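You operate a simulated robot arm through the tools that you are given. There is no shell and no other tool. Be economical: measure what you need, move in short steps, check, and stop when the job is done.

Carry out the task below with a simulated robot arm. There is one attempt and no reset: what you move stays moved.

TASK
Roll the lint off the chaise and plump the cream pillow.
Fine: the roller lives in the chaise arm; put it back and shut the lid. Set down upright: blue lint roller. What is to be rubbed or washed off counts as gone when no trace of it is left.

Only the result counts: the job must be done as asked and must still hold three seconds after the hand-in. Knocking over, shifting, dropping, spilling or breaking anything else fails it. Lids that push on must go on centred and level and be pressed home; caps that screw on are set level and turned clockwise until they are tight.

THE ROBOT
A 7-joint arm with a two-finger parallel gripper on a trunk, on a base that drives. Base frame: it is fixed to the floor where the robot stands at the start and does not move with it; the origin is under the middle of the robot, x ahead of it, y to its left, z up; the surface under the hand at the start is at about z = 0.45. Units: m, degrees, N and s.
With the tool pointing down near the work surface it reaches from about 0.38 to 0.9 m from the robot's upright axis, wherever it stands. Its first joint turns from -115.0 to 115.0 degrees. Places, roughly: chaise arm lid [0.7, 0.1, 0.6]; lint on the chaise [0.5, -0.7, 0.5]; patterned pillow [2.75, -1.25, 0.75]; pink pillow [4, -1.5, 0.25]; teal pillow [3.75, -1.25, 0.25]; white pillow [2.75, -1.5, 0.75]; yellow pillow [3.75, -1.25, 0.25]. Payload 3.91 kg.
Tool frame: the origin (TCP) lies between the finger pads and is the grasp point; the fingertips stand 0.03 m ahead of it; z points along the fingers, y is the line along which they close. The gripper opens to 0.11 m. The fingers are 0.02 m wide and 0.01 m thick; the gripper's body (0.048 by 0.112 m) begins 0.055 m behind the TCP.
Orientation is that of the tool frame in the base frame, as a unit quaternion [x, y, z, w]. With the fingers straight down and closing along the base's y, the tool's x points along the base's -x, its y along +y and its z along -z.

THE INTERFACE
- The arm moves only by the tool arm_command. Its argument "steps" is a list of rows, each an object (a shift or turn left out is 0, a gripper value left out holds the last) with "slide": the shift along the tool's x, y, z in units of 50 mm (1.0 is 50 mm), a list of three; "delta_rot": the turn, a rotation vector about the tool's x, y, z in units of 8 degrees (1.0 is 8 degrees), a list of three; "gripper": the gripper command, from -1 (fully open) to 1 (shut), values between in proportion. In form: [{"slide": [dx, dy, dz], "delta_rot": [rx, ry, rz], "gripper": gripper}, ...]. A call has 1 to 20 rows; each row shifts and turns the commanded pose from where the row before left it, along the tool's axes as they then stand. A call with a number of a shift or a turn outside -1 to 1 is refused whole. A row lasts 0.2 s, in which the tool goes at most 0.05 m and 8.6 degrees; a call with a longer step from one row to the next is refused whole, and so is a gripper value outside its range. A pose out of reach is approached as far as the arm can. The call stops where the force on the tool passes 90 N (or 10 N more than at its start, if that is more) or the arm is blocked; 0.2 s more then pass. The fingers move at their own pace (about 0.153 m/s each) and stop on an object; they squeeze with about 32 N. The grip force told is the motor's: it shows also when the fingers shut on nothing. Time passes only in rows, and 0.2 s behind the last, so rows that do not move let the fingers close. It gives the time, the measured TCP pose, the force on the tool (base axes), the opening and the grip force at its end, in the units of the frame above (readings bear some noise), with the torque about the TCP (base axes, N m) and any sound that the robot's microphone picked up.
- Cameras (640 x 400 px; columns grow to the right, rows downward): "scene" is now at [0.2225, 0.1699, 1.1797]; the picture's right is [-0.46, -0.89, 0.00], its down [-0.40, 0.20, -0.90] and it looks along [0.80, -0.41, -0.44] (base axes); focal length 251 px, centre (320, 200). "wrist" rides on the gripper at [0.072, 0.017, -0.103] in the tool frame; the picture's right is [-0.23, 0.97, 0.00], its down [-0.76, -0.18, -0.62] and it looks along [-0.61, -0.14, 0.78] (tool axes); focal length 222 px, centre (320, 200). There is no depth. A picture from a camera that has moved, and an enlarged one, comes with that camera's place and axes in the base frame and with its lens. The place of the scene camera against the robot may be out by one fixed shift of up to 0.012 m in any direction.
- capture(camera): a new picture of that camera. The clock stands still meanwhile.
- lift_body(by): slides the trunk up (or, below 0, down) by that many m; the arm and the scene camera ride with it, the base frame stays. It gives what a move gives, with no picture.
- drive_base(legs): drives the robot by 1 to 6 legs, each [ahead, left, turn to the left] in m, m and degrees, along the robot's own axes; the way and the turn of a leg run together, so that a leg with both is an arc; at most 1.5 m and 180 degrees a leg. The arm and the cameras ride along, it lands a little off, and it stops where it bumps. It gives what a move gives.
- head_to(pan, tilt): turns the head with the scene camera to pan (to the left, within 80 degrees either way) and tilt (down, from -29 to 69), counted from straight ahead of the robot. It gives what a move gives.
- close_up(camera, box): a new picture of the part [left, top, right, bottom] of that camera's present view, enlarged. The clock stands still meanwhile.
- job_done(): hands the job in; it is judged then, once.

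Go step by step. Nothing tells you exact positions but the pictures and the camera data: compare them with the known pose of the tool, close in by small moves and look again before you grip or let go. The budget is 120 turns and 78 pictures, counting those below and the enlarged ones. Unless the task says otherwise, let go and move clear before handing in, and close with one line.

The tools are called after "Emit:" by a JSON object that holds its "op" and its "data". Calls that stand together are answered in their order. arm_command: Moves the arm, as the interface text tells. Its arguments: {"type":"object","properties":{"steps":{"type":"array"}},"required":["steps"]} The other tools are called the same way: lift_body (by) slides the trunk up or down; drive_base (legs) drives the base; head_to (pan, tilt) turns the head that bears the scene camera; capture (camera) takes a picture; close_up (camera, box) takes an enlarged picture of a part of a camera's view; job_done () hands the job in.

At the start:

```text
time_s: 0.0
position: [0.5935, -0.3066, 1.1301]
orientation: [-0.001, 1.0, 0.0, 0.0]
ft_force: [0.2, -0.2, 0.7]
wrist_torque: [-0.01, 0.03, 0.0]
width: 0.1102
finger_force: 0.0
trunk travel left (down, up): [-0.5, 0.49]
robot x, y, heading: [-0.0028, -0.0033, 0.1]
head pan, tilt: [-27.1, 26.3]
```

scene: 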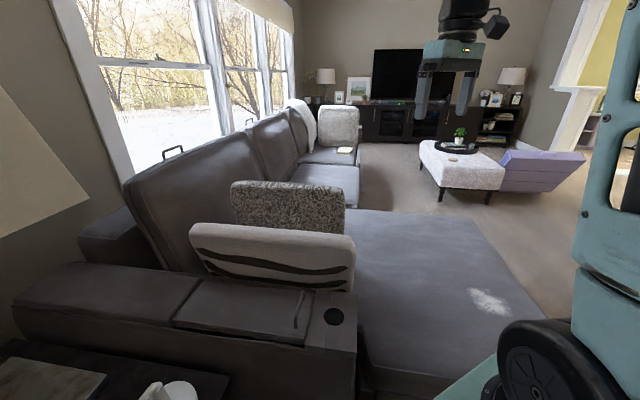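
wrist: 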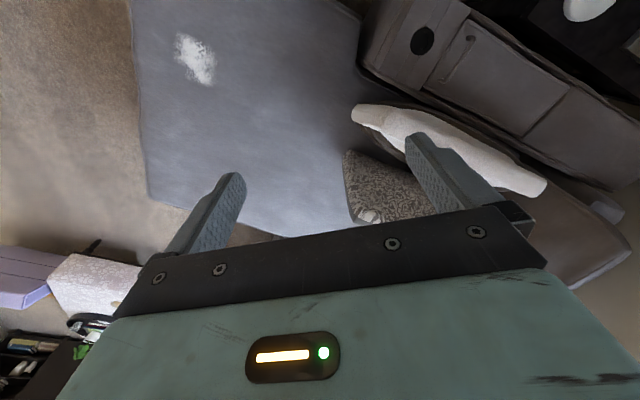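

I see the chaise with lint at its right, a lidded arm box in front, and a cream pillow standing behind it. I'll look closer at the arm lid, the pillows and the lint.

Emit:
{"op": "close_up", "data": {"camera": "scene", "box": [160, 170, 380, 370]}}

Emit:
{"op": "close_up", "data": {"camera": "scene", "box": [270, 80, 620, 220]}}

Emit:
{"op": "close_up", "data": {"camera": "wrist", "box": [330, 0, 640, 230]}}

```text
2.00 times, centred on (270, 270) of scene
camera zoom: at [0.2225, 0.1699, 1.1797], right [-0.46, -0.89, 0.0], down [-0.4, 0.2, -0.9], along [0.8, -0.41, -0.44], focal length 501 px, centre (420, 60)
```

zoom: 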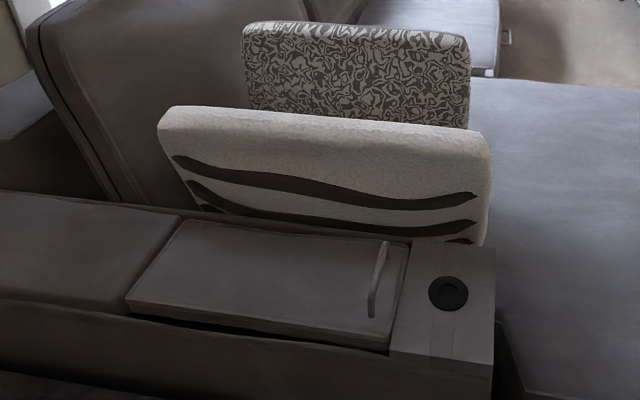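

```text
1.83 times, centred on (445, 150) of scene
camera zoom: at [0.2225, 0.1699, 1.1797], right [-0.46, -0.89, 0.0], down [-0.4, 0.2, -0.9], along [0.8, -0.41, -0.44], focal length 458 px, centre (91, 291)
```

zoom: 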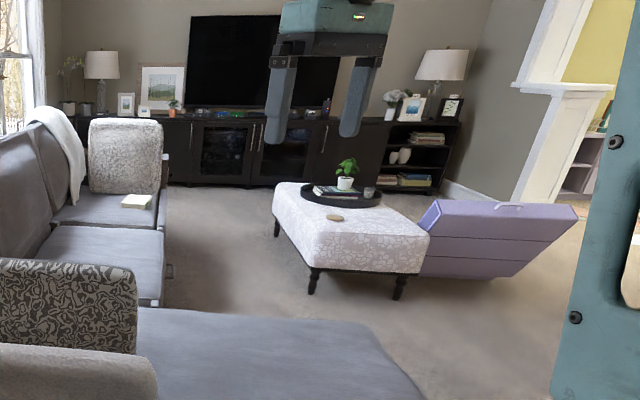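

```text
1.74 times, centred on (485, 115) of wrist
camera zoom: at [0.5189, -0.289, 1.2348], right [0.23, 0.97, 0.0], down [0.76, -0.18, 0.62], along [0.61, -0.14, -0.78], focal length 386 px, centre (33, 348)
```

zoom: 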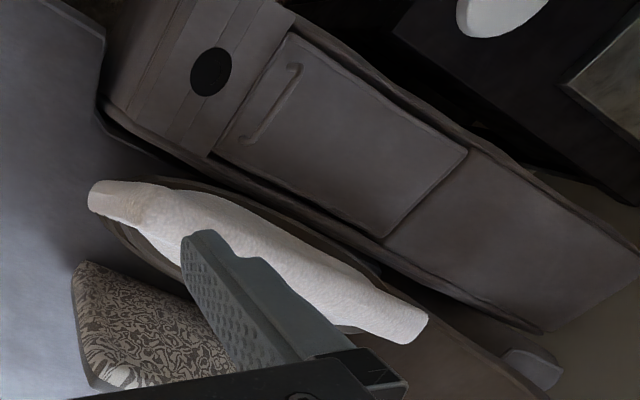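

The lid handle looks to be at about [0.66, 0.005, 0.63], its bar running along (0.82, -0.57), with the hinge likely at the far end. I'll move above it, turn the gripper across the bar, and look.

Emit:
{"op": "arm_command", "data": {"steps": [{"slide": [-0.149, 0.693, 0.556]}, {"slide": [-0.149, 0.693, 0.556]}, {"slide": [-0.149, 0.693, 0.556]}, {"slide": [-0.149, 0.693, 0.556]}, {"slide": [-0.149, 0.693, 0.556]}, {"slide": [-0.149, 0.693, 0.556]}, {"slide": [-0.149, 0.693, 0.556]}, {"slide": [-0.149, 0.693, 0.556]}, {"slide": [-0.149, 0.693, 0.556]}, {"delta_rot": [0, 0, 0.875]}, {"delta_rot": [0, 0, 0.875]}, {"delta_rot": [0, 0, 0.875]}, {"delta_rot": [0, 0, 0.875]}, {"delta_rot": [0, 0, 0.875]}, {}]}}

Emit:
{"op": "capture", "data": {"camera": "wrist"}}

Emit:
{"op": "capture", "data": {"camera": "scene"}}

```text
time_s: 3.2
position: [0.6578, 0.0059, 0.8804]
orientation: [0.301, 0.954, 0.001, -0.001]
ft_force: [0.3, -0.8, 0.3]
wrist_torque: [-0.03, -0.02, 0.04]
width: 0.1098
finger_force: 0.1
trunk travel left (down, up): [-0.5, 0.49]
robot x, y, heading: [-0.0003, -0.0006, 0.3]
head pan, tilt: [-27.1, 26.3]
```

```text
72 pictures are left
camera wrist: at [0.6086, 0.0614, 0.985], right [0.75, 0.67, 0.0], down [0.52, -0.58, 0.62], along [0.42, -0.46, -0.78], focal length 222 px, centre (320, 200)
```

wrist: 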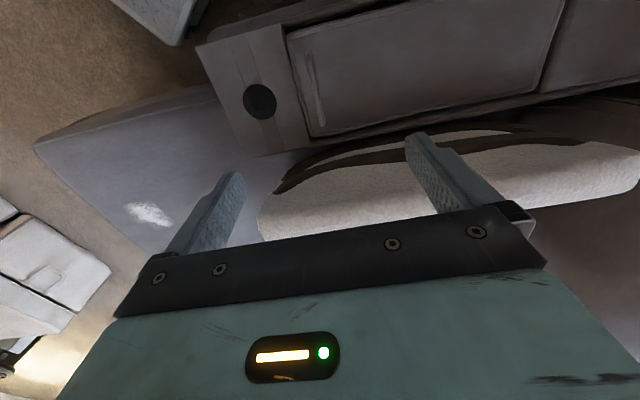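

```text
71 pictures are left
camera scene: at [0.2226, 0.1699, 1.1797], right [-0.46, -0.89, 0.0], down [-0.4, 0.2, -0.9], along [0.8, -0.41, -0.44], focal length 251 px, centre (320, 200)
```

scene: 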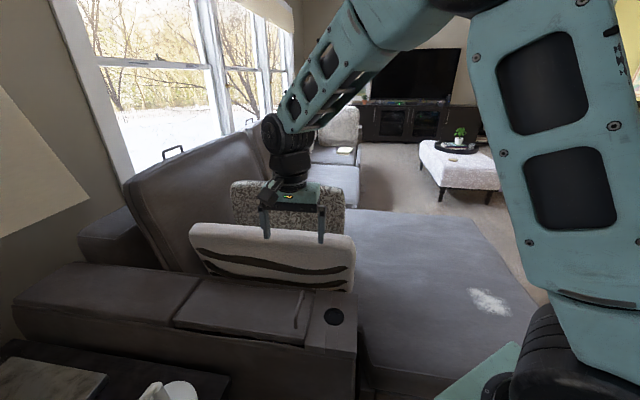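

The handle checks out at about [0.656, 0.003, 0.633]. I'll descend part way and look again.

Emit:
{"op": "arm_command", "data": {"steps": [{"slide": [0, 0, 0.9]}, {"slide": [0, 0, 0.9]}, {"slide": [0, 0, 0.9]}, {"slide": [0, 0, 0.5]}, {}]}}

Emit:
{"op": "capture", "data": {"camera": "wrist"}}

Emit:
{"op": "close_up", "data": {"camera": "scene", "box": [200, 220, 360, 340]}}

```text
time_s: 4.4
position: [0.6594, 0.0065, 0.7214]
orientation: [0.3, 0.954, 0.001, 0.001]
ft_force: [0.0, 0.6, 0.3]
wrist_torque: [0.01, 0.0, -0.02]
width: 0.1099
finger_force: 0.1
trunk travel left (down, up): [-0.5, 0.49]
robot x, y, heading: [-0.0034, 0.0009, -0.1]
head pan, tilt: [-27.1, 26.3]
```

```text
70 pictures are left
camera wrist: at [0.6088, 0.0608, 0.8247], right [0.74, 0.67, 0.0], down [0.52, -0.58, 0.62], along [0.42, -0.46, -0.78], focal length 222 px, centre (320, 200)
```

wrist: 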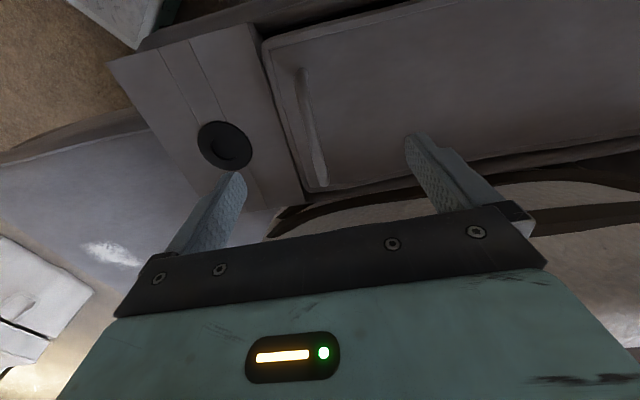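

```text
3.33 times, centred on (280, 280) of scene
camera zoom: at [0.2225, 0.1699, 1.1797], right [-0.46, -0.89, 0.0], down [-0.4, 0.2, -0.9], along [0.8, -0.41, -0.44], focal length 835 px, centre (453, -67)
```

zoom: 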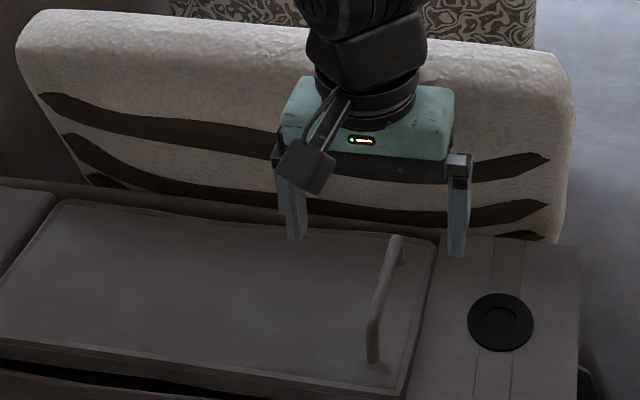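

The bar stands a few cm proud of the lid, roughly under the TCP. I'll descend so the fingers straddle it and close gently, then read.

Emit:
{"op": "arm_command", "data": {"steps": [{"slide": [0, -0.13, 0.6]}, {"slide": [0, 0, 0.6]}, {"slide": [0, 0, 0.32]}, {}]}}

Emit:
{"op": "close_up", "data": {"camera": "scene", "box": [200, 220, 360, 340]}}

```text
time_s: 5.4
position: [0.6557, 0.0003, 0.6504]
orientation: [0.301, 0.954, 0.001, 0.003]
ft_force: [-11.3, -3.0, 88.6]
wrist_torque: [-4.18, 3.69, -0.58]
width: 0.11
finger_force: 0.1
trunk travel left (down, up): [-0.5, 0.49]
robot x, y, heading: [0.0006, -0.0027, 0.2]
head pan, tilt: [-27.1, 26.3]
```

```text
3.33 times, centred on (280, 280) of scene
camera zoom: at [0.2196, 0.17, 1.1818], right [-0.46, -0.89, 0.0], down [-0.39, 0.2, -0.9], along [0.8, -0.41, -0.44], focal length 835 px, centre (453, -67)
```

zoom: 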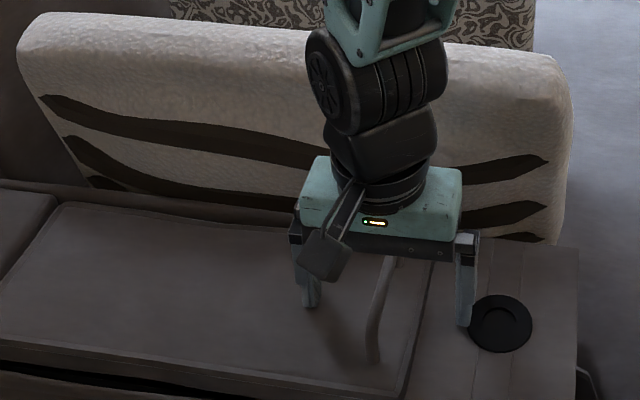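

The -u fingertip touched the arm top at z≈0.62. I'll back off a few mm and close on the bar.

Emit:
{"op": "arm_command", "data": {"steps": [{"slide": [0, 0, -0.2]}, {"gripper": 0.0}, {"gripper": 0.5}, {"gripper": 1}, {"gripper": 1}, {"gripper": 1}]}}

Emit:
{"op": "close_up", "data": {"camera": "scene", "box": [200, 220, 360, 340]}}

Emit:
{"op": "capture", "data": {"camera": "wrist"}}

```text
time_s: 6.8
position: [0.6552, 0.0017, 0.6543]
orientation: [0.301, 0.954, 0.001, 0.001]
ft_force: [6.2, 14.5, -2.9]
wrist_torque: [0.11, 0.1, -0.87]
width: 0.0094
finger_force: 44.9
trunk travel left (down, up): [-0.5, 0.49]
robot x, y, heading: [-0.0002, -0.0006, 0.1]
head pan, tilt: [-27.1, 26.3]
```

```text
3.33 times, centred on (280, 280) of scene
camera zoom: at [0.2228, 0.1704, 1.1796], right [-0.46, -0.89, 0.0], down [-0.4, 0.2, -0.9], along [0.8, -0.41, -0.44], focal length 835 px, centre (453, -67)
```

zoom: 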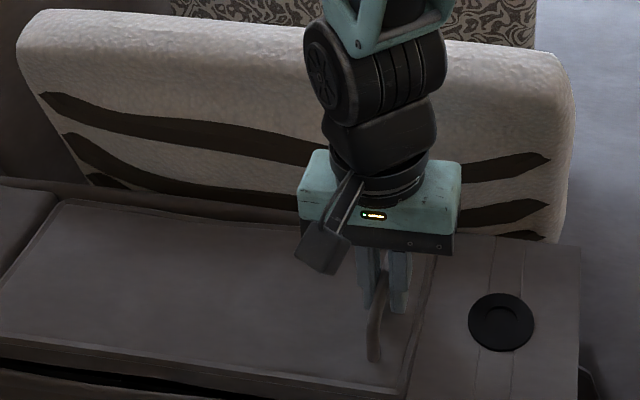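

```text
66 pictures are left
camera wrist: at [0.605, 0.0572, 0.7593], right [0.74, 0.67, 0.0], down [0.52, -0.58, 0.62], along [0.42, -0.46, -0.78], focal length 222 px, centre (320, 200)
```

wrist: 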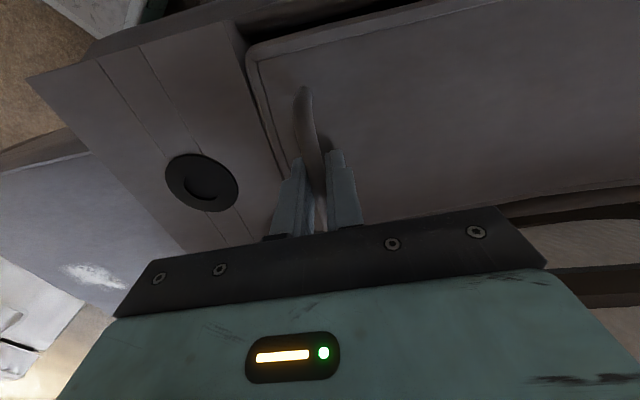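

The bar is gripped. I'll lift a little along the presumed hinge arc, turning with it, and read the forces.

Emit:
{"op": "arm_command", "data": {"steps": [{"slide": [0, 0.03, -0.22], "delta_rot": [0.25, 0, 0]}, {"slide": [0, 0.03, -0.22], "delta_rot": [0.25, 0, 0]}, {"slide": [0, 0.03, -0.22], "delta_rot": [0.25, 0, 0]}, {"slide": [0, 0.03, -0.22], "delta_rot": [0.25, 0, 0]}, {}]}}

Emit:
{"op": "close_up", "data": {"camera": "scene", "box": [140, 200, 380, 360]}}

```text
time_s: 8.0
position: [0.66, 0.0086, 0.6978]
orientation: [0.3, 0.951, -0.066, -0.021]
ft_force: [12.5, 17.3, -6.9]
wrist_torque: [-0.04, -0.05, -0.83]
width: 0.0096
finger_force: 44.6
trunk travel left (down, up): [-0.5, 0.49]
robot x, y, heading: [0.003, -0.0013, -0.1]
head pan, tilt: [-27.1, 26.3]
```

```text
2.50 times, centred on (260, 280) of scene
camera zoom: at [0.2231, 0.1704, 1.1795], right [-0.46, -0.89, 0.0], down [-0.4, 0.2, -0.9], along [0.8, -0.41, -0.44], focal length 626 px, centre (470, 0)
```

zoom: 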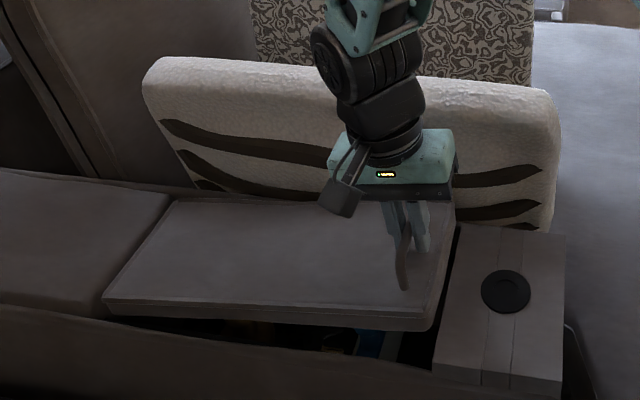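

The lid swings up about its far end as expected, and blue is visible inside. I'll continue along the arc.

Emit:
{"op": "arm_command", "data": {"steps": [{"slide": [0, 0.06, -0.45], "delta_rot": [0.5, 0, 0]}, {"slide": [0, 0.06, -0.45], "delta_rot": [0.5, 0, 0]}, {"slide": [0, 0.06, -0.45], "delta_rot": [0.5, 0, 0]}, {"slide": [0, 0.06, -0.45], "delta_rot": [0.5, 0, 0]}, {"slide": [0, 0.06, -0.45], "delta_rot": [0.5, 0, 0]}, {"slide": [0, 0.06, -0.45], "delta_rot": [0.5, 0, 0]}, {"slide": [0, 0.06, -0.45], "delta_rot": [0.5, 0, 0]}, {"slide": [0, 0.06, -0.45], "delta_rot": [0.5, 0, 0]}, {}]}}

Emit:
{"op": "capture", "data": {"camera": "scene"}}

```text
time_s: 10.0
position: [0.7119, 0.0803, 0.8509]
orientation: [0.283, 0.896, -0.326, -0.101]
ft_force: [18.8, 16.9, -28.1]
wrist_torque: [-0.15, -0.22, -0.68]
width: 0.0096
finger_force: 44.8
trunk travel left (down, up): [-0.5, 0.49]
robot x, y, heading: [-0.0014, -0.0019, 0.1]
head pan, tilt: [-27.1, 26.3]
```

```text
64 pictures are left
camera scene: at [0.2242, 0.1706, 1.1791], right [-0.46, -0.89, 0.0], down [-0.4, 0.2, -0.9], along [0.8, -0.41, -0.44], focal length 251 px, centre (320, 200)
```

scene: 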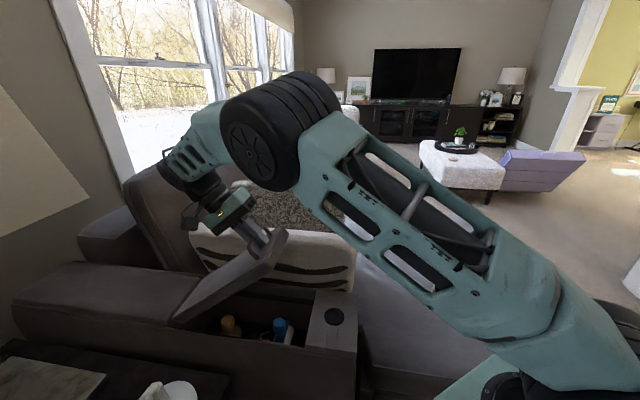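

The lid is about 40° open and the arm follows well. I'll carry on toward upright.

Emit:
{"op": "arm_command", "data": {"steps": [{"slide": [0, 0.14, -0.42], "delta_rot": [0.5, 0, 0]}, {"slide": [0, 0.1, -0.42], "delta_rot": [0.5, 0, 0]}, {"slide": [0, 0.1, -0.42], "delta_rot": [0.5, 0, 0]}, {"slide": [0, 0.08, -0.42], "delta_rot": [0.5, 0, 0]}, {"slide": [0, 0.06, -0.42], "delta_rot": [0.5, 0, 0]}, {"slide": [0, 0.06, -0.42], "delta_rot": [0.5, 0, 0]}, {}]}}

Emit:
{"op": "capture", "data": {"camera": "scene"}}

```text
time_s: 11.6
position: [0.7276, 0.0996, 0.8722]
orientation: [0.278, 0.878, -0.372, -0.117]
ft_force: [0.4, -21.3, 22.1]
wrist_torque: [-0.22, -0.23, -0.27]
width: 0.0096
finger_force: 44.9
out of reach, approached as far as the arm can: row 2, 3, 4, 5, 6
trunk travel left (down, up): [-0.5, 0.49]
robot x, y, heading: [0.0002, -0.0006, -0.3]
head pan, tilt: [-27.1, 26.3]
```

```text
63 pictures are left
camera scene: at [0.2219, 0.1689, 1.1802], right [-0.46, -0.89, 0.0], down [-0.39, 0.2, -0.9], along [0.8, -0.41, -0.44], focal length 251 px, centre (320, 200)
```

scene: 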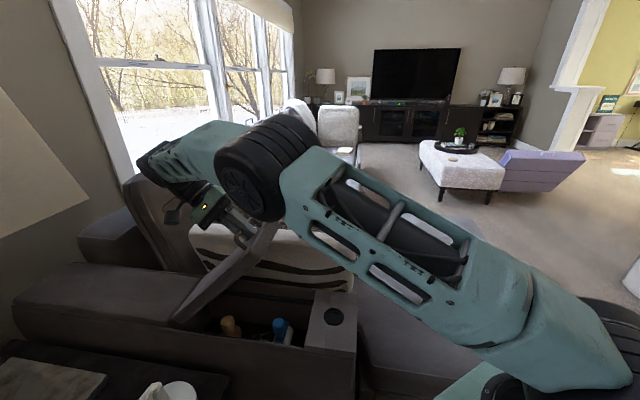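

The wrist can't tilt further back, so I'll keep swinging the lid while turning the hand back toward vertical, letting the bar turn between the pads.

Emit:
{"op": "arm_command", "data": {"steps": [{"slide": [0, 0.084, -0.432], "delta_rot": [-0.5, 0, 0]}, {"slide": [0, 0.143, -0.416], "delta_rot": [-0.5, 0, 0]}, {"slide": [0, 0.2, -0.392], "delta_rot": [-0.5, 0, 0]}, {}]}}

```text
time_s: 12.6
position: [0.7505, 0.1423, 0.9058]
orientation: [0.285, 0.91, -0.289, -0.087]
ft_force: [61.8, -10.4, -51.7]
wrist_torque: [-0.46, -0.88, -0.66]
width: 0.0101
finger_force: 45.1
out of reach, approached as far as the arm can: row 3
trunk travel left (down, up): [-0.5, 0.49]
robot x, y, heading: [0.0014, -0.0, 0.0]
head pan, tilt: [-27.1, 26.3]
```

Sideways force is building from a reach limit; I'll turn the hand further to vertical without moving, to relax it.

Emit:
{"op": "arm_command", "data": {"steps": [{"delta_rot": [-0.7, 0, 0]}, {"delta_rot": [-0.7, 0, 0]}, {"delta_rot": [-0.7, 0, 0]}, {}]}}

Emit:
{"op": "capture", "data": {"camera": "scene"}}

```text
time_s: 13.6
position: [0.7463, 0.1461, 0.909]
orientation: [0.297, 0.943, -0.141, -0.046]
ft_force: [38.7, 2.5, -47.9]
wrist_torque: [-0.16, -0.48, -0.8]
width: 0.01
finger_force: 45.1
trunk travel left (down, up): [-0.5, 0.49]
robot x, y, heading: [0.0017, -0.0017, -0.2]
head pan, tilt: [-27.1, 26.3]
```

```text
62 pictures are left
camera scene: at [0.2255, 0.1704, 1.1789], right [-0.46, -0.89, 0.0], down [-0.4, 0.2, -0.9], along [0.8, -0.41, -0.45], focal length 251 px, centre (320, 200)
```

scene: 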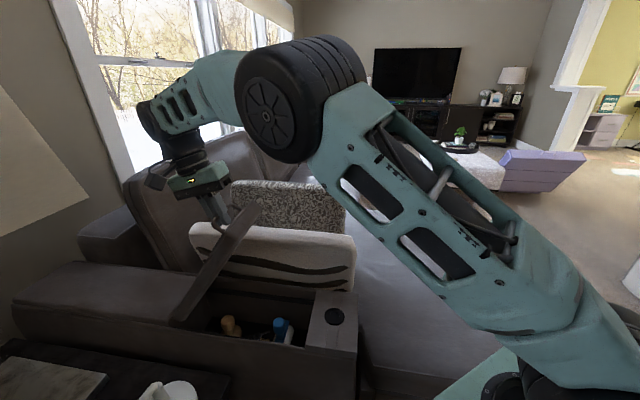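

Good: the lid is about 57° up and the hand nearly vertical. I'll continue the arc with small corrections.

Emit:
{"op": "arm_command", "data": {"steps": [{"slide": [-0.05, 0.4, -0.22], "delta_rot": [-0.25, 0, 0]}, {"slide": [0, 0.365, -0.246], "delta_rot": [-0.25, 0, 0]}, {"slide": [0, 0.388, -0.207], "delta_rot": [-0.25, 0, 0]}, {"slide": [0, 0.408, -0.165], "delta_rot": [-0.25, 0, 0]}, {}]}}

```text
time_s: 14.8
position: [0.7929, 0.21, 0.9401]
orientation: [0.3, 0.951, -0.074, -0.021]
ft_force: [4.5, -15.9, 37.0]
wrist_torque: [0.34, 0.64, -1.01]
width: 0.0099
finger_force: 44.9
trunk travel left (down, up): [-0.5, 0.49]
robot x, y, heading: [-0.0006, 0.0, -0.1]
head pan, tilt: [-27.1, 26.3]
```

Emit:
{"op": "arm_command", "data": {"steps": [{"slide": [0, 0.423, -0.18], "delta_rot": [-0.25, 0, 0]}, {"slide": [0, 0.433, -0.1], "delta_rot": [-0.25, 0, 0]}, {"slide": [0, 0.439, -0.04]}, {"slide": [0, 0.44, 0.015]}, {}]}}

Emit:
{"op": "capture", "data": {"camera": "scene"}}

```text
time_s: 15.8
position: [0.7961, 0.2338, 0.9376]
orientation: [0.309, 0.95, -0.041, -0.001]
ft_force: [2.3, -5.8, 13.1]
wrist_torque: [0.31, 0.43, -0.49]
width: 0.0098
finger_force: 44.6
out of reach, approached as far as the arm can: row 1, 2, 3, 4
trunk travel left (down, up): [-0.5, 0.49]
robot x, y, heading: [0.0041, -0.0001, 0.2]
head pan, tilt: [-27.1, 26.3]
stopped in row 5: the force on the tool passed its limit at 92 N (the readings are from after the stop); the commanded pose is now the measured one
```

```text
61 pictures are left
camera scene: at [0.2226, 0.1692, 1.1792], right [-0.46, -0.89, 0.0], down [-0.39, 0.2, -0.9], along [0.8, -0.41, -0.44], focal length 251 px, centre (320, 200)
```

scene: 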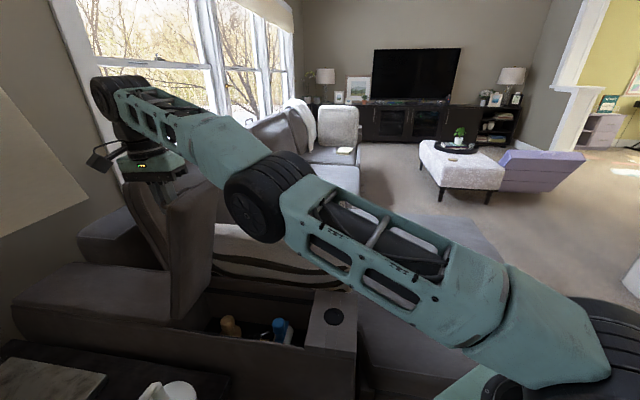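

The arm is at full reach with the lid about 85° up. I'll open the fingers a bit, still straddling the bar, to see whether the lid stays.

Emit:
{"op": "arm_command", "data": {"steps": [{"gripper": 0.3}, {"gripper": 0.3}, {"gripper": 0.3}, {}]}}

Emit:
{"op": "close_up", "data": {"camera": "scene", "box": [80, 120, 360, 360]}}

Emit:
{"op": "capture", "data": {"camera": "wrist"}}

```text
time_s: 16.9
position: [0.7953, 0.2347, 0.9349]
orientation: [0.308, 0.951, -0.041, -0.004]
ft_force: [1.1, -0.7, -0.2]
wrist_torque: [0.03, -0.01, -0.01]
width: 0.0385
finger_force: 0.0
trunk travel left (down, up): [-0.5, 0.49]
robot x, y, heading: [0.0001, 0.0, -0.0]
head pan, tilt: [-27.1, 26.3]
```

```text
1.67 times, centred on (220, 240) of scene
camera zoom: at [0.2229, 0.1696, 1.1797], right [-0.46, -0.89, 0.0], down [-0.4, 0.2, -0.9], along [0.8, -0.41, -0.44], focal length 418 px, centre (487, 133)
```

zoom: 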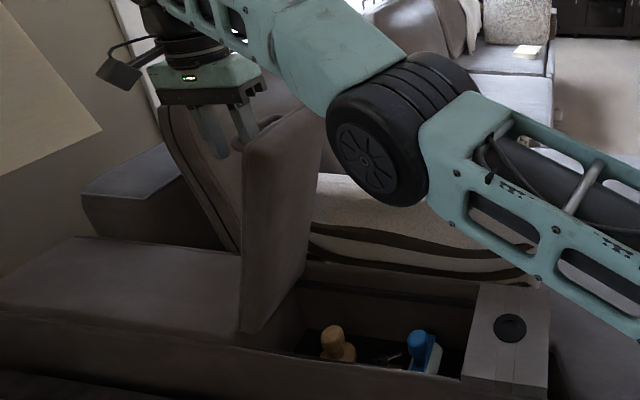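

```text
59 pictures are left
camera wrist: at [0.7499, 0.2999, 1.0372], right [0.75, 0.65, -0.08], down [0.53, -0.54, 0.65], along [0.38, -0.53, -0.76], focal length 222 px, centre (320, 200)
```

wrist: 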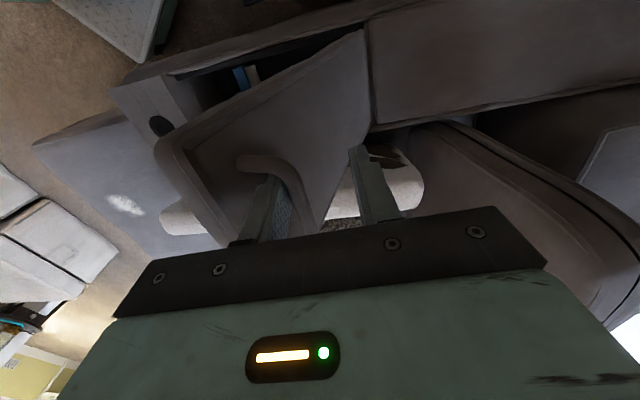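

Force is zero, so the lid seems to hold on its own. I'll withdraw straight up along the tool and check.

Emit:
{"op": "arm_command", "data": {"steps": [{"slide": [0, 0, -0.4]}, {"slide": [0, 0, -0.5]}, {"slide": [0, 0, -0.5]}, {}]}}

Emit:
{"op": "capture", "data": {"camera": "scene"}}

```text
time_s: 17.9
position: [0.7777, 0.2263, 0.9923]
orientation: [0.307, 0.951, -0.043, -0.003]
ft_force: [0.6, 0.1, -0.2]
wrist_torque: [-0.05, 0.0, 0.01]
width: 0.0386
finger_force: 0.0
out of reach, approached as far as the arm can: row 1, 2, 3
trunk travel left (down, up): [-0.5, 0.49]
robot x, y, heading: [-0.0021, -0.002, 0.0]
head pan, tilt: [-27.1, 26.3]
```

```text
58 pictures are left
camera scene: at [0.2229, 0.1696, 1.1797], right [-0.46, -0.89, 0.0], down [-0.4, 0.2, -0.9], along [0.8, -0.41, -0.44], focal length 251 px, centre (320, 200)
```

scene: 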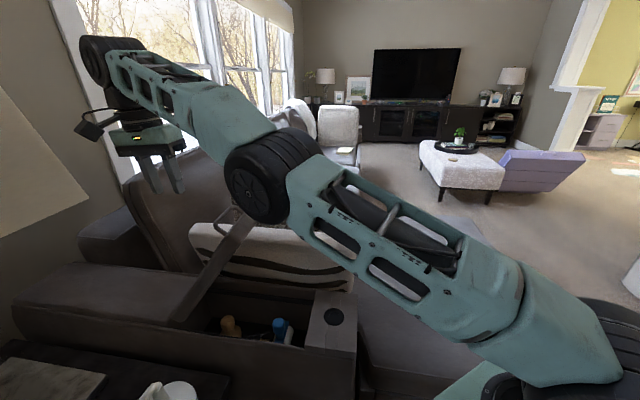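

Emit:
{"op": "arm_command", "data": {"steps": [{}, {}, {}]}}

Emit:
{"op": "capture", "data": {"camera": "scene"}}

```text
time_s: 18.6
position: [0.7779, 0.2272, 0.9913]
orientation: [0.308, 0.951, -0.042, -0.003]
ft_force: [0.1, 0.5, -0.4]
wrist_torque: [0.03, 0.01, -0.02]
width: 0.0384
finger_force: 0.0
trunk travel left (down, up): [-0.5, 0.49]
robot x, y, heading: [-0.0005, -0.0024, -0.4]
head pan, tilt: [-27.1, 26.3]
```

```text
57 pictures are left
camera scene: at [0.2229, 0.1696, 1.1797], right [-0.46, -0.89, 0.0], down [-0.4, 0.2, -0.9], along [0.8, -0.41, -0.44], focal length 251 px, centre (320, 200)
```

scene: 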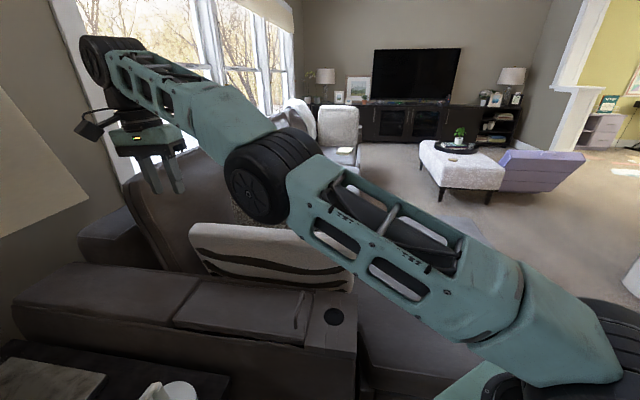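

The lid fell shut again, so it must go past vertical, which needs more reach. I'll look at the floor around the robot to see how far I can drive closer.

Emit:
{"op": "head_to", "data": {"pan": 15, "tilt": 65}}

Emit:
{"op": "capture", "data": {"camera": "scene"}}

Emit:
{"op": "head_to", "data": {"pan": -50, "tilt": 60}}

Emit:
{"op": "capture", "data": {"camera": "scene"}}

```text
time_s: 19.7
position: [0.7784, 0.2269, 0.9915]
orientation: [0.307, 0.951, -0.041, -0.003]
ft_force: [-0.2, -0.5, 0.6]
wrist_torque: [0.0, 0.03, 0.02]
width: 0.0385
finger_force: 0.1
trunk travel left (down, up): [-0.5, 0.49]
robot x, y, heading: [-0.0026, -0.0028, -0.0]
head pan, tilt: [15.0, 65.0]
```

```text
56 pictures are left
camera scene: at [0.1999, 0.2271, 1.1263], right [0.26, -0.97, 0.0], down [-0.88, -0.23, -0.42], along [0.41, 0.11, -0.91], focal length 251 px, centre (320, 200)
```

scene: 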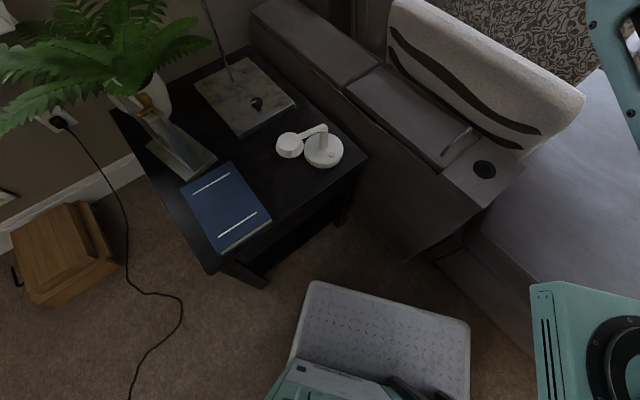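

```text
time_s: 21.1
position: [0.7774, 0.2262, 0.993]
orientation: [0.307, 0.951, -0.043, -0.003]
ft_force: [-0.3, -0.1, 0.2]
wrist_torque: [0.02, 0.01, 0.03]
width: 0.0386
finger_force: 0.0
trunk travel left (down, up): [-0.5, 0.49]
robot x, y, heading: [0.0015, -0.0027, 0.2]
head pan, tilt: [-50.0, 60.0]
```

```text
55 pictures are left
camera scene: at [0.1841, 0.1604, 1.1318], right [-0.77, -0.64, 0.0], down [-0.56, 0.66, -0.5], along [0.32, -0.38, -0.87], focal length 251 px, centre (320, 200)
```

scene: 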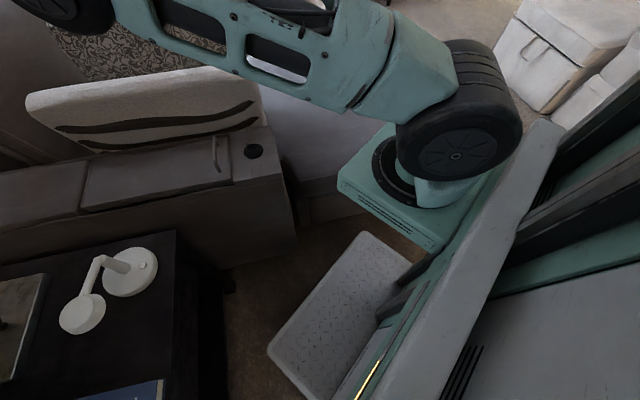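

The chaise front runs along u, about 0.46 m away, with the side table about 0.55 m off to the left. I'll turn 35° right to face the chaise squarely, then move in and sideways toward the hinge.

Emit:
{"op": "drive_base", "data": {"legs": [[0, 0, -35], [0.1, 0.17, 0]]}}

Emit:
{"op": "head_to", "data": {"pan": 15, "tilt": 40}}

Emit:
{"op": "capture", "data": {"camera": "scene"}}

```text
time_s: 24.4
position: [0.948, -0.1771, 0.9929]
orientation: [0.579, 0.814, -0.039, -0.016]
ft_force: [0.2, 1.2, -0.5]
wrist_torque: [-0.01, 0.0, -0.02]
width: 0.0386
finger_force: 0.0
trunk travel left (down, up): [-0.5, 0.49]
robot x, y, heading: [0.1787, 0.0847, -34.9]
head pan, tilt: [-50.0, 60.0]
```

```text
time_s: 25.7
position: [0.948, -0.1763, 0.9917]
orientation: [0.579, 0.814, -0.039, -0.016]
ft_force: [-0.5, -0.3, 0.2]
wrist_torque: [0.02, -0.03, -0.02]
width: 0.0384
finger_force: 0.0
trunk travel left (down, up): [-0.5, 0.49]
robot x, y, heading: [0.1797, 0.0792, -35.0]
head pan, tilt: [15.0, 40.0]
```

```text
54 pictures are left
camera scene: at [0.493, 0.1472, 1.1585], right [-0.34, -0.94, 0.0], down [-0.6, 0.22, -0.77], along [0.72, -0.26, -0.64], focal length 251 px, centre (320, 200)
```

scene: 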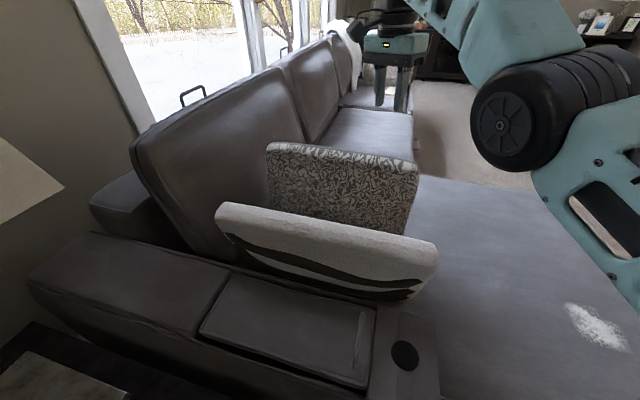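

The base landed at (0.18, 0.08), heading -35°. Now I re-orient the hand and bring it above the handle.

Emit:
{"op": "arm_command", "data": {"steps": [{"delta_rot": [-0.12, 0, -0.9], "gripper": -0.2}, {"delta_rot": [-0.12, 0, -0.9]}, {"delta_rot": [-0.12, 0, -0.9]}, {"delta_rot": [-0.12, 0, -0.9]}, {"delta_rot": [-0.12, 0, -0.9]}, {"slide": [0.98, -0.057, 0]}, {"slide": [0.98, -0.057, 0]}, {"slide": [0.98, -0.057, 0]}, {"slide": [0.98, -0.057, 0]}, {"slide": [0.98, -0.057, 0]}, {"slide": [0.98, -0.057, 0]}, {"slide": [0.98, -0.057, 0]}, {}]}}

```text
time_s: 28.5
position: [0.8474, 0.0073, 1.0448]
orientation: [0.3, 0.954, 0.0, -0.003]
ft_force: [0.6, -0.1, -1.0]
wrist_torque: [-0.02, -0.01, 0.02]
width: 0.0658
finger_force: 0.0
out of reach, approached as far as the arm can: row 3, 5, 6, 7, 8, 9, 10
trunk travel left (down, up): [-0.5, 0.49]
robot x, y, heading: [0.1808, 0.0823, -35.0]
head pan, tilt: [15.0, 40.0]
```

Emit:
{"op": "arm_command", "data": {"steps": [{"slide": [0.775, -0.56, 0]}, {"slide": [0.775, -0.56, 0]}, {"slide": [0.775, -0.56, 0]}, {"slide": [0.775, -0.56, 0]}, {"slide": [0, 0, 0.95]}, {"slide": [0, 0, 0.95]}, {"slide": [0, 0, 0.95]}, {"slide": [0, 0, 0.95]}, {"slide": [0, 0, 0.95]}, {"slide": [0, 0, 0.95]}, {}]}}

Emit:
{"op": "capture", "data": {"camera": "wrist"}}

```text
time_s: 30.9
position: [0.6541, 0.0046, 0.7602]
orientation: [0.3, 0.954, 0.001, -0.003]
ft_force: [0.8, 0.8, -0.3]
wrist_torque: [-0.03, 0.01, -0.01]
width: 0.0661
finger_force: 0.1
trunk travel left (down, up): [-0.5, 0.49]
robot x, y, heading: [0.1806, 0.0841, -34.8]
head pan, tilt: [15.0, 40.0]
```

```text
53 pictures are left
camera wrist: at [0.6035, 0.0598, 0.8658], right [0.74, 0.67, 0.0], down [0.53, -0.58, 0.62], along [0.41, -0.46, -0.79], focal length 222 px, centre (320, 200)
```

wrist: 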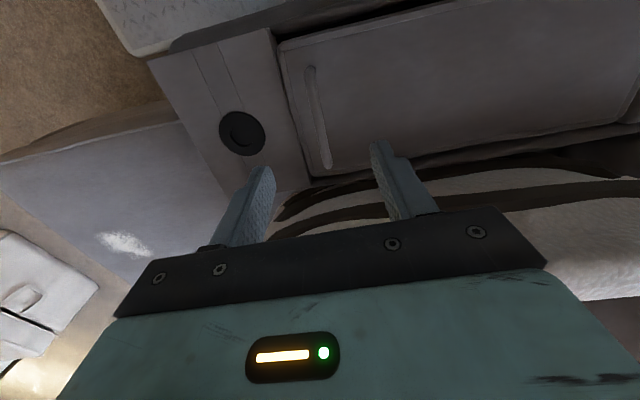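

Aligned over the bar; descend and grip.

Emit:
{"op": "arm_command", "data": {"steps": [{"slide": [0, 0, 0.7]}, {"slide": [0, 0, 0.7]}, {"slide": [0, 0, 0.64]}, {"gripper": 1}, {"gripper": 1}, {"gripper": 1}, {"gripper": 1}]}}

```text
time_s: 32.5
position: [0.6518, 0.0035, 0.6579]
orientation: [0.299, 0.954, 0.001, -0.005]
ft_force: [-10.9, -15.3, 0.6]
wrist_torque: [-0.14, 0.08, -0.87]
width: 0.0096
finger_force: 45.0
trunk travel left (down, up): [-0.5, 0.49]
robot x, y, heading: [0.1826, 0.0862, -35.1]
head pan, tilt: [15.0, 40.0]
```

Gripped. I'll lift along the fitted arc (radius ≈0.344 m), first turning with the lid, then easing the hand back.

Emit:
{"op": "arm_command", "data": {"steps": [{"slide": [0, 0.06, -0.446], "delta_rot": [0.469, 0, 0]}, {"slide": [0, 0.06, -0.446], "delta_rot": [0.469, 0, 0]}, {"slide": [0, 0.06, -0.446], "delta_rot": [0.469, 0, 0]}, {"slide": [0, 0.06, -0.446], "delta_rot": [0.469, 0, 0]}, {"slide": [0, 0.06, -0.446], "delta_rot": [0.469, 0, 0]}, {"slide": [0, 0.06, -0.446], "delta_rot": [0.469, 0, 0]}, {"slide": [0, 0.06, -0.446], "delta_rot": [0.469, 0, 0]}, {"slide": [0, 0.06, -0.446], "delta_rot": [0.469, 0, 0]}, {"slide": [0, 0.087, -0.472], "delta_rot": [-0.21, 0, 0]}, {"slide": [0, 0.133, -0.461], "delta_rot": [-0.21, 0, 0]}, {"slide": [0, 0.177, -0.446], "delta_rot": [-0.21, 0, 0]}, {"slide": [0, 0.221, -0.426], "delta_rot": [-0.21, 0, 0]}, {"slide": [0, 0.262, -0.402], "delta_rot": [-0.21, 0, 0]}, {}]}}

```text
time_s: 35.5
position: [0.7444, 0.1311, 0.9018]
orientation: [0.293, 0.938, -0.176, -0.06]
ft_force: [26.7, 11.6, -43.8]
wrist_torque: [-0.18, -0.65, -0.74]
width: 0.0097
finger_force: 44.9
trunk travel left (down, up): [-0.5, 0.49]
robot x, y, heading: [0.1794, 0.0812, -34.7]
head pan, tilt: [15.0, 40.0]
```

Emit:
{"op": "arm_command", "data": {"steps": [{"slide": [0, 0.351, -0.34], "delta_rot": [-0.21, 0, 0]}, {"slide": [0, 0.336, -0.343], "delta_rot": [-0.21, 0, 0]}, {"slide": [0, 0.368, -0.308], "delta_rot": [-0.21, 0, 0]}, {"slide": [0, 0.397, -0.27], "delta_rot": [-0.21, 0, 0]}, {"slide": [0, 0.421, -0.23], "delta_rot": [-0.21, 0, 0]}, {"slide": [0, 0.442, -0.187], "delta_rot": [-0.21, 0, 0]}, {}]}}

```text
time_s: 37.1
position: [0.8196, 0.2363, 0.9512]
orientation: [0.299, 0.949, -0.096, -0.032]
ft_force: [25.2, -19.2, -5.7]
wrist_torque: [-0.36, -0.47, -0.82]
width: 0.0098
finger_force: 45.1
out of reach, approached as far as the arm can: row 6
trunk travel left (down, up): [-0.5, 0.49]
robot x, y, heading: [0.1833, 0.0781, -34.9]
head pan, tilt: [15.0, 40.0]
```

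Emit:
{"op": "arm_command", "data": {"steps": [{"slide": [0, 0.459, -0.05], "delta_rot": [-0.21, 0, 0]}, {"slide": [0, 0.47, -0.05], "delta_rot": [-0.21, 0, 0]}, {"slide": [0, 0.477, -0.049], "delta_rot": [-0.21, 0, 0]}, {}]}}

Emit:
{"op": "capture", "data": {"camera": "scene"}}

```text
time_s: 38.1
position: [0.823, 0.2637, 0.9437]
orientation: [0.303, 0.952, -0.052, -0.015]
ft_force: [30.8, -26.7, 39.3]
wrist_torque: [-0.17, -0.19, -0.87]
width: 0.0101
finger_force: 45.2
out of reach, approached as far as the arm can: row 1, 2, 3
trunk travel left (down, up): [-0.5, 0.49]
robot x, y, heading: [0.183, 0.0823, -35.1]
head pan, tilt: [15.0, 40.0]
```

```text
52 pictures are left
camera scene: at [0.493, 0.1461, 1.1587], right [-0.34, -0.94, 0.0], down [-0.6, 0.22, -0.77], along [0.72, -0.26, -0.64], focal length 251 px, centre (320, 200)
```

scene: 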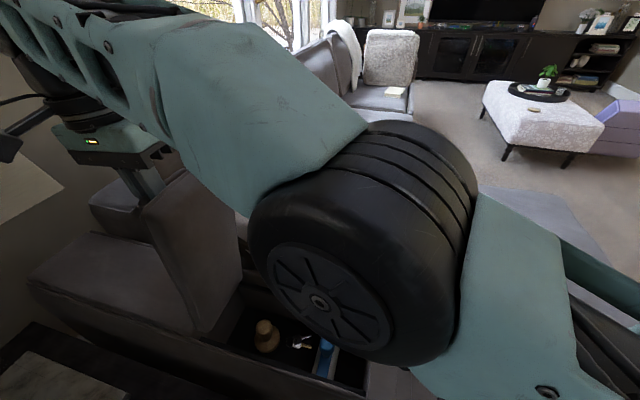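

Height is what limits the arm; its shoulder sits low. I'll lower the lid gently back down, raise the trunk, and redo the lift.

Emit:
{"op": "arm_command", "data": {"steps": [{"slide": [0, -0.452, 0.105]}, {"slide": [0, -0.444, 0.136]}, {"slide": [0, -0.434, 0.165]}, {"slide": [0, -0.422, 0.194]}, {"slide": [0, -0.408, 0.221]}, {"slide": [0, -0.392, 0.249]}, {"slide": [0, -0.374, 0.275]}, {"slide": [0, -0.355, 0.299]}, {"slide": [0, -0.334, 0.322]}, {"slide": [0, -0.312, 0.344]}, {"slide": [0, -0.288, 0.364]}, {"slide": [0, -0.262, 0.383]}, {"slide": [0, -0.236, 0.399]}, {"slide": [0, -0.208, 0.4145]}, {"slide": [0, -0.181, 0.427]}, {}]}}

```text
time_s: 40.2
position: [0.7186, 0.1212, 0.8788]
orientation: [0.307, 0.951, -0.018, -0.002]
ft_force: [-12.2, -5.5, 47.3]
wrist_torque: [5.94, -2.07, -2.0]
width: 0.0092
finger_force: 44.8
trunk travel left (down, up): [-0.5, 0.49]
robot x, y, heading: [0.1784, 0.0829, -35.1]
head pan, tilt: [15.0, 40.0]
stopped in row 10: the force on the tool passed its limit at 93 N (the readings are from after the stop); the commanded pose is now the measured one
```

Emit:
{"op": "capture", "data": {"camera": "scene"}}

Emit:
{"op": "capture", "data": {"camera": "wrist"}}

```text
51 pictures are left
camera scene: at [0.4914, 0.147, 1.1584], right [-0.34, -0.94, 0.0], down [-0.6, 0.22, -0.77], along [0.72, -0.26, -0.64], focal length 251 px, centre (320, 200)
```

scene: 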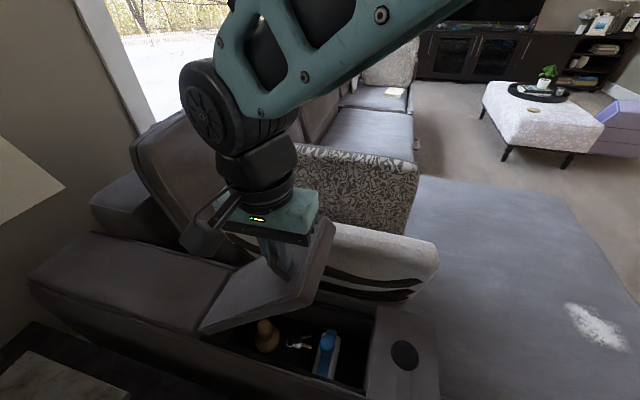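

```text
50 pictures are left
camera wrist: at [0.6687, 0.1805, 0.9821], right [0.75, 0.66, -0.03], down [0.52, -0.57, 0.63], along [0.4, -0.5, -0.77], focal length 222 px, centre (320, 200)
```

wrist: 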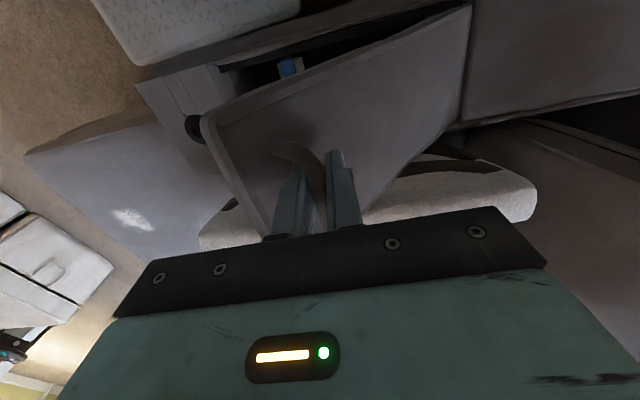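

A fingertip presses on the lid because the hand is too upright; I'll tilt it back to match the lid and continue lowering.

Emit:
{"op": "arm_command", "data": {"steps": [{"delta_rot": [0.8, 0, 0]}, {"delta_rot": [0.8, 0, 0]}, {"delta_rot": [0.8, 0, 0]}, {"delta_rot": [0.6, 0, 0]}, {}]}}

```text
time_s: 40.9
position: [0.7268, 0.1352, 0.8919]
orientation: [0.31, 0.947, -0.08, -0.019]
ft_force: [-4.7, -0.5, 37.1]
wrist_torque: [4.79, -2.85, -0.95]
width: 0.0095
finger_force: 44.5
trunk travel left (down, up): [-0.5, 0.49]
robot x, y, heading: [0.1832, 0.0858, -34.8]
head pan, tilt: [15.0, 40.0]
stopped in row 3: the force on the tool passed its limit at 93 N (the readings are from after the stop); the commanded pose is now the measured one
```

Odd residual torque; I'll loosen the fingers slightly (still straddling the bar) to free it and look.

Emit:
{"op": "arm_command", "data": {"steps": [{"gripper": 0.4}, {"gripper": 0.4}, {}]}}

Emit:
{"op": "close_up", "data": {"camera": "scene", "box": [140, 130, 380, 290]}}

```text
time_s: 41.7
position: [0.727, 0.1368, 0.8872]
orientation: [0.308, 0.948, -0.082, -0.022]
ft_force: [6.0, 18.5, 2.6]
wrist_torque: [4.93, -3.17, -1.01]
width: 0.024
finger_force: 0.2
trunk travel left (down, up): [-0.5, 0.49]
robot x, y, heading: [0.1822, 0.0811, -35.1]
head pan, tilt: [15.0, 40.0]
```

```text
2.50 times, centred on (260, 210) of scene
camera zoom: at [0.4937, 0.1487, 1.1583], right [-0.34, -0.94, 0.0], down [-0.6, 0.22, -0.77], along [0.72, -0.26, -0.64], focal length 626 px, centre (470, 175)
```

zoom: 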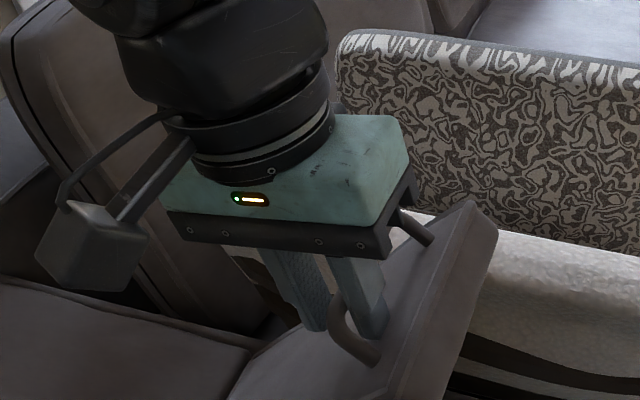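

The fingers have slid deep and the near one is wedged between bar and lid. I'll ease the hand back along its axis a little.

Emit:
{"op": "arm_command", "data": {"steps": [{"slide": [0, 0.1, -0.2]}, {"slide": [0, 0.1, -0.2]}, {}]}}

Emit:
{"op": "close_up", "data": {"camera": "scene", "box": [140, 130, 380, 290]}}

```text
time_s: 42.5
position: [0.7344, 0.1427, 0.9056]
orientation: [0.308, 0.947, -0.088, -0.023]
ft_force: [0.1, -1.9, 0.8]
wrist_torque: [-0.11, 0.06, 0.02]
width: 0.0345
finger_force: 1.5
trunk travel left (down, up): [-0.5, 0.49]
robot x, y, heading: [0.1791, 0.0826, -34.8]
head pan, tilt: [15.0, 40.0]
```

```text
2.50 times, centred on (260, 210) of scene
camera zoom: at [0.4935, 0.1476, 1.1587], right [-0.34, -0.94, 0.0], down [-0.6, 0.22, -0.77], along [0.72, -0.26, -0.64], focal length 626 px, centre (470, 175)
```

zoom: 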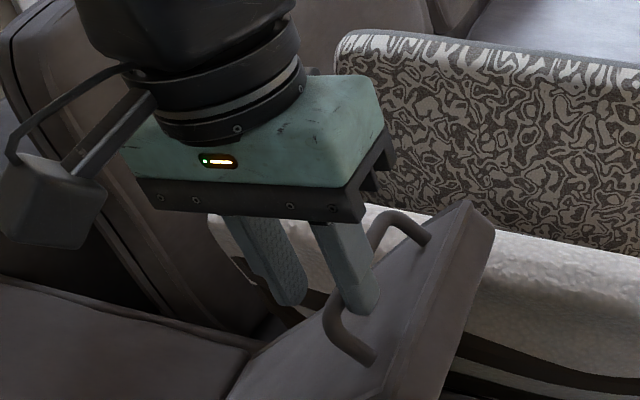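

Free now. I'll tilt the hand to match the lid and lower it gently along the arc.

Emit:
{"op": "arm_command", "data": {"steps": [{"delta_rot": [0.8, 0, 0]}, {"delta_rot": [0.8, 0, 0]}, {"delta_rot": [0.8, 0, 0]}, {"delta_rot": [0.8, 0, 0], "gripper": 0.6}, {"delta_rot": [0.8, 0, 0]}, {"slide": [0, -0.06, 0.446], "delta_rot": [-0.469, 0, 0]}, {"slide": [0, -0.06, 0.446], "delta_rot": [-0.469, 0, 0]}, {"slide": [0, -0.06, 0.446], "delta_rot": [-0.469, 0, 0]}, {"slide": [0, -0.06, 0.446], "delta_rot": [-0.469, 0, 0]}, {"slide": [0, -0.06, 0.446], "delta_rot": [-0.469, 0, 0]}, {"slide": [0, -0.06, 0.446], "delta_rot": [-0.469, 0, 0]}, {"slide": [0, -0.06, 0.446], "delta_rot": [-0.469, 0, 0]}, {"slide": [0, -0.06, 0.446], "delta_rot": [-0.469, 0, 0]}, {"slide": [0, -0.06, 0.446], "delta_rot": [-0.469, 0, 0]}, {}]}}

Emit:
{"op": "capture", "data": {"camera": "scene"}}

```text
time_s: 45.7
position: [0.6694, 0.0526, 0.74]
orientation: [0.308, 0.948, -0.072, -0.018]
ft_force: [1.0, 0.1, 0.1]
wrist_torque: [0.0, 0.02, -0.01]
width: 0.0218
finger_force: 0.1
trunk travel left (down, up): [-0.5, 0.49]
robot x, y, heading: [0.1858, 0.0828, -35.0]
head pan, tilt: [15.0, 40.0]
```

```text
47 pictures are left
camera scene: at [0.4936, 0.1481, 1.1585], right [-0.34, -0.94, 0.0], down [-0.6, 0.22, -0.77], along [0.72, -0.26, -0.64], focal length 251 px, centre (320, 200)
```

scene: 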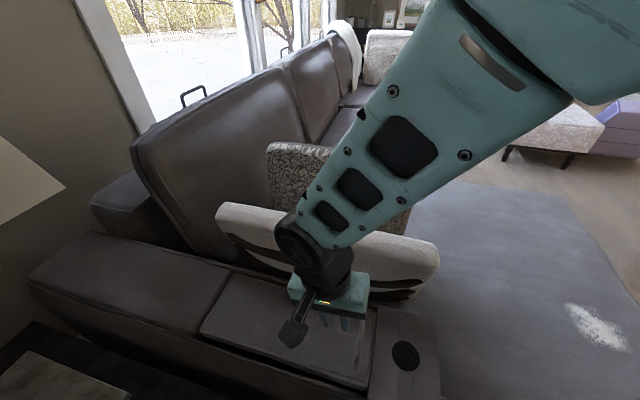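

The lid is closed and the hand free. Raise the trunk 0.22 m, level the hand, and return above the handle.

Emit:
{"op": "lift_body", "data": {"by": 0.22}}

Emit:
{"op": "arm_command", "data": {"steps": [{"delta_rot": [-0.55, 0, 0], "gripper": -0.2}, {"delta_rot": [-0.55, 0, 0]}, {"slide": [-0.3, -0.8, 0]}, {"slide": [0, -0.2, 0.8]}, {"slide": [0, 0, 0.9]}, {"slide": [0, 0, 0.9]}, {"slide": [0, 0, 0.9]}, {"slide": [0, 0, 0.6]}, {}]}}

Emit:
{"op": "capture", "data": {"camera": "wrist"}}

```text
time_s: 48.0
position: [0.6681, 0.0518, 0.9603]
orientation: [0.308, 0.948, -0.072, -0.017]
ft_force: [-1.2, -0.6, -0.2]
wrist_torque: [-0.02, -0.02, -0.03]
width: 0.022
finger_force: 0.1
trunk travel left (down, up): [-0.72, 0.27]
robot x, y, heading: [0.1796, 0.0866, -35.1]
head pan, tilt: [15.0, 40.0]
```

```text
time_s: 50.0
position: [0.6533, 0.0029, 0.755]
orientation: [0.309, 0.951, 0.001, 0.006]
ft_force: [0.1, -0.2, 0.1]
wrist_torque: [0.0, -0.01, -0.02]
width: 0.0661
finger_force: 0.1
trunk travel left (down, up): [-0.72, 0.27]
robot x, y, heading: [0.1819, 0.0825, -34.8]
head pan, tilt: [15.0, 40.0]
```

```text
46 pictures are left
camera wrist: at [0.6031, 0.0593, 0.8594], right [0.76, 0.65, 0.01], down [0.51, -0.59, 0.63], along [0.42, -0.47, -0.78], focal length 222 px, centre (320, 200)
```

wrist: 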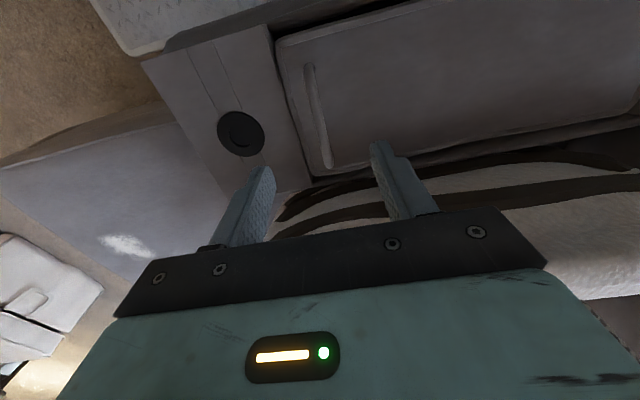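

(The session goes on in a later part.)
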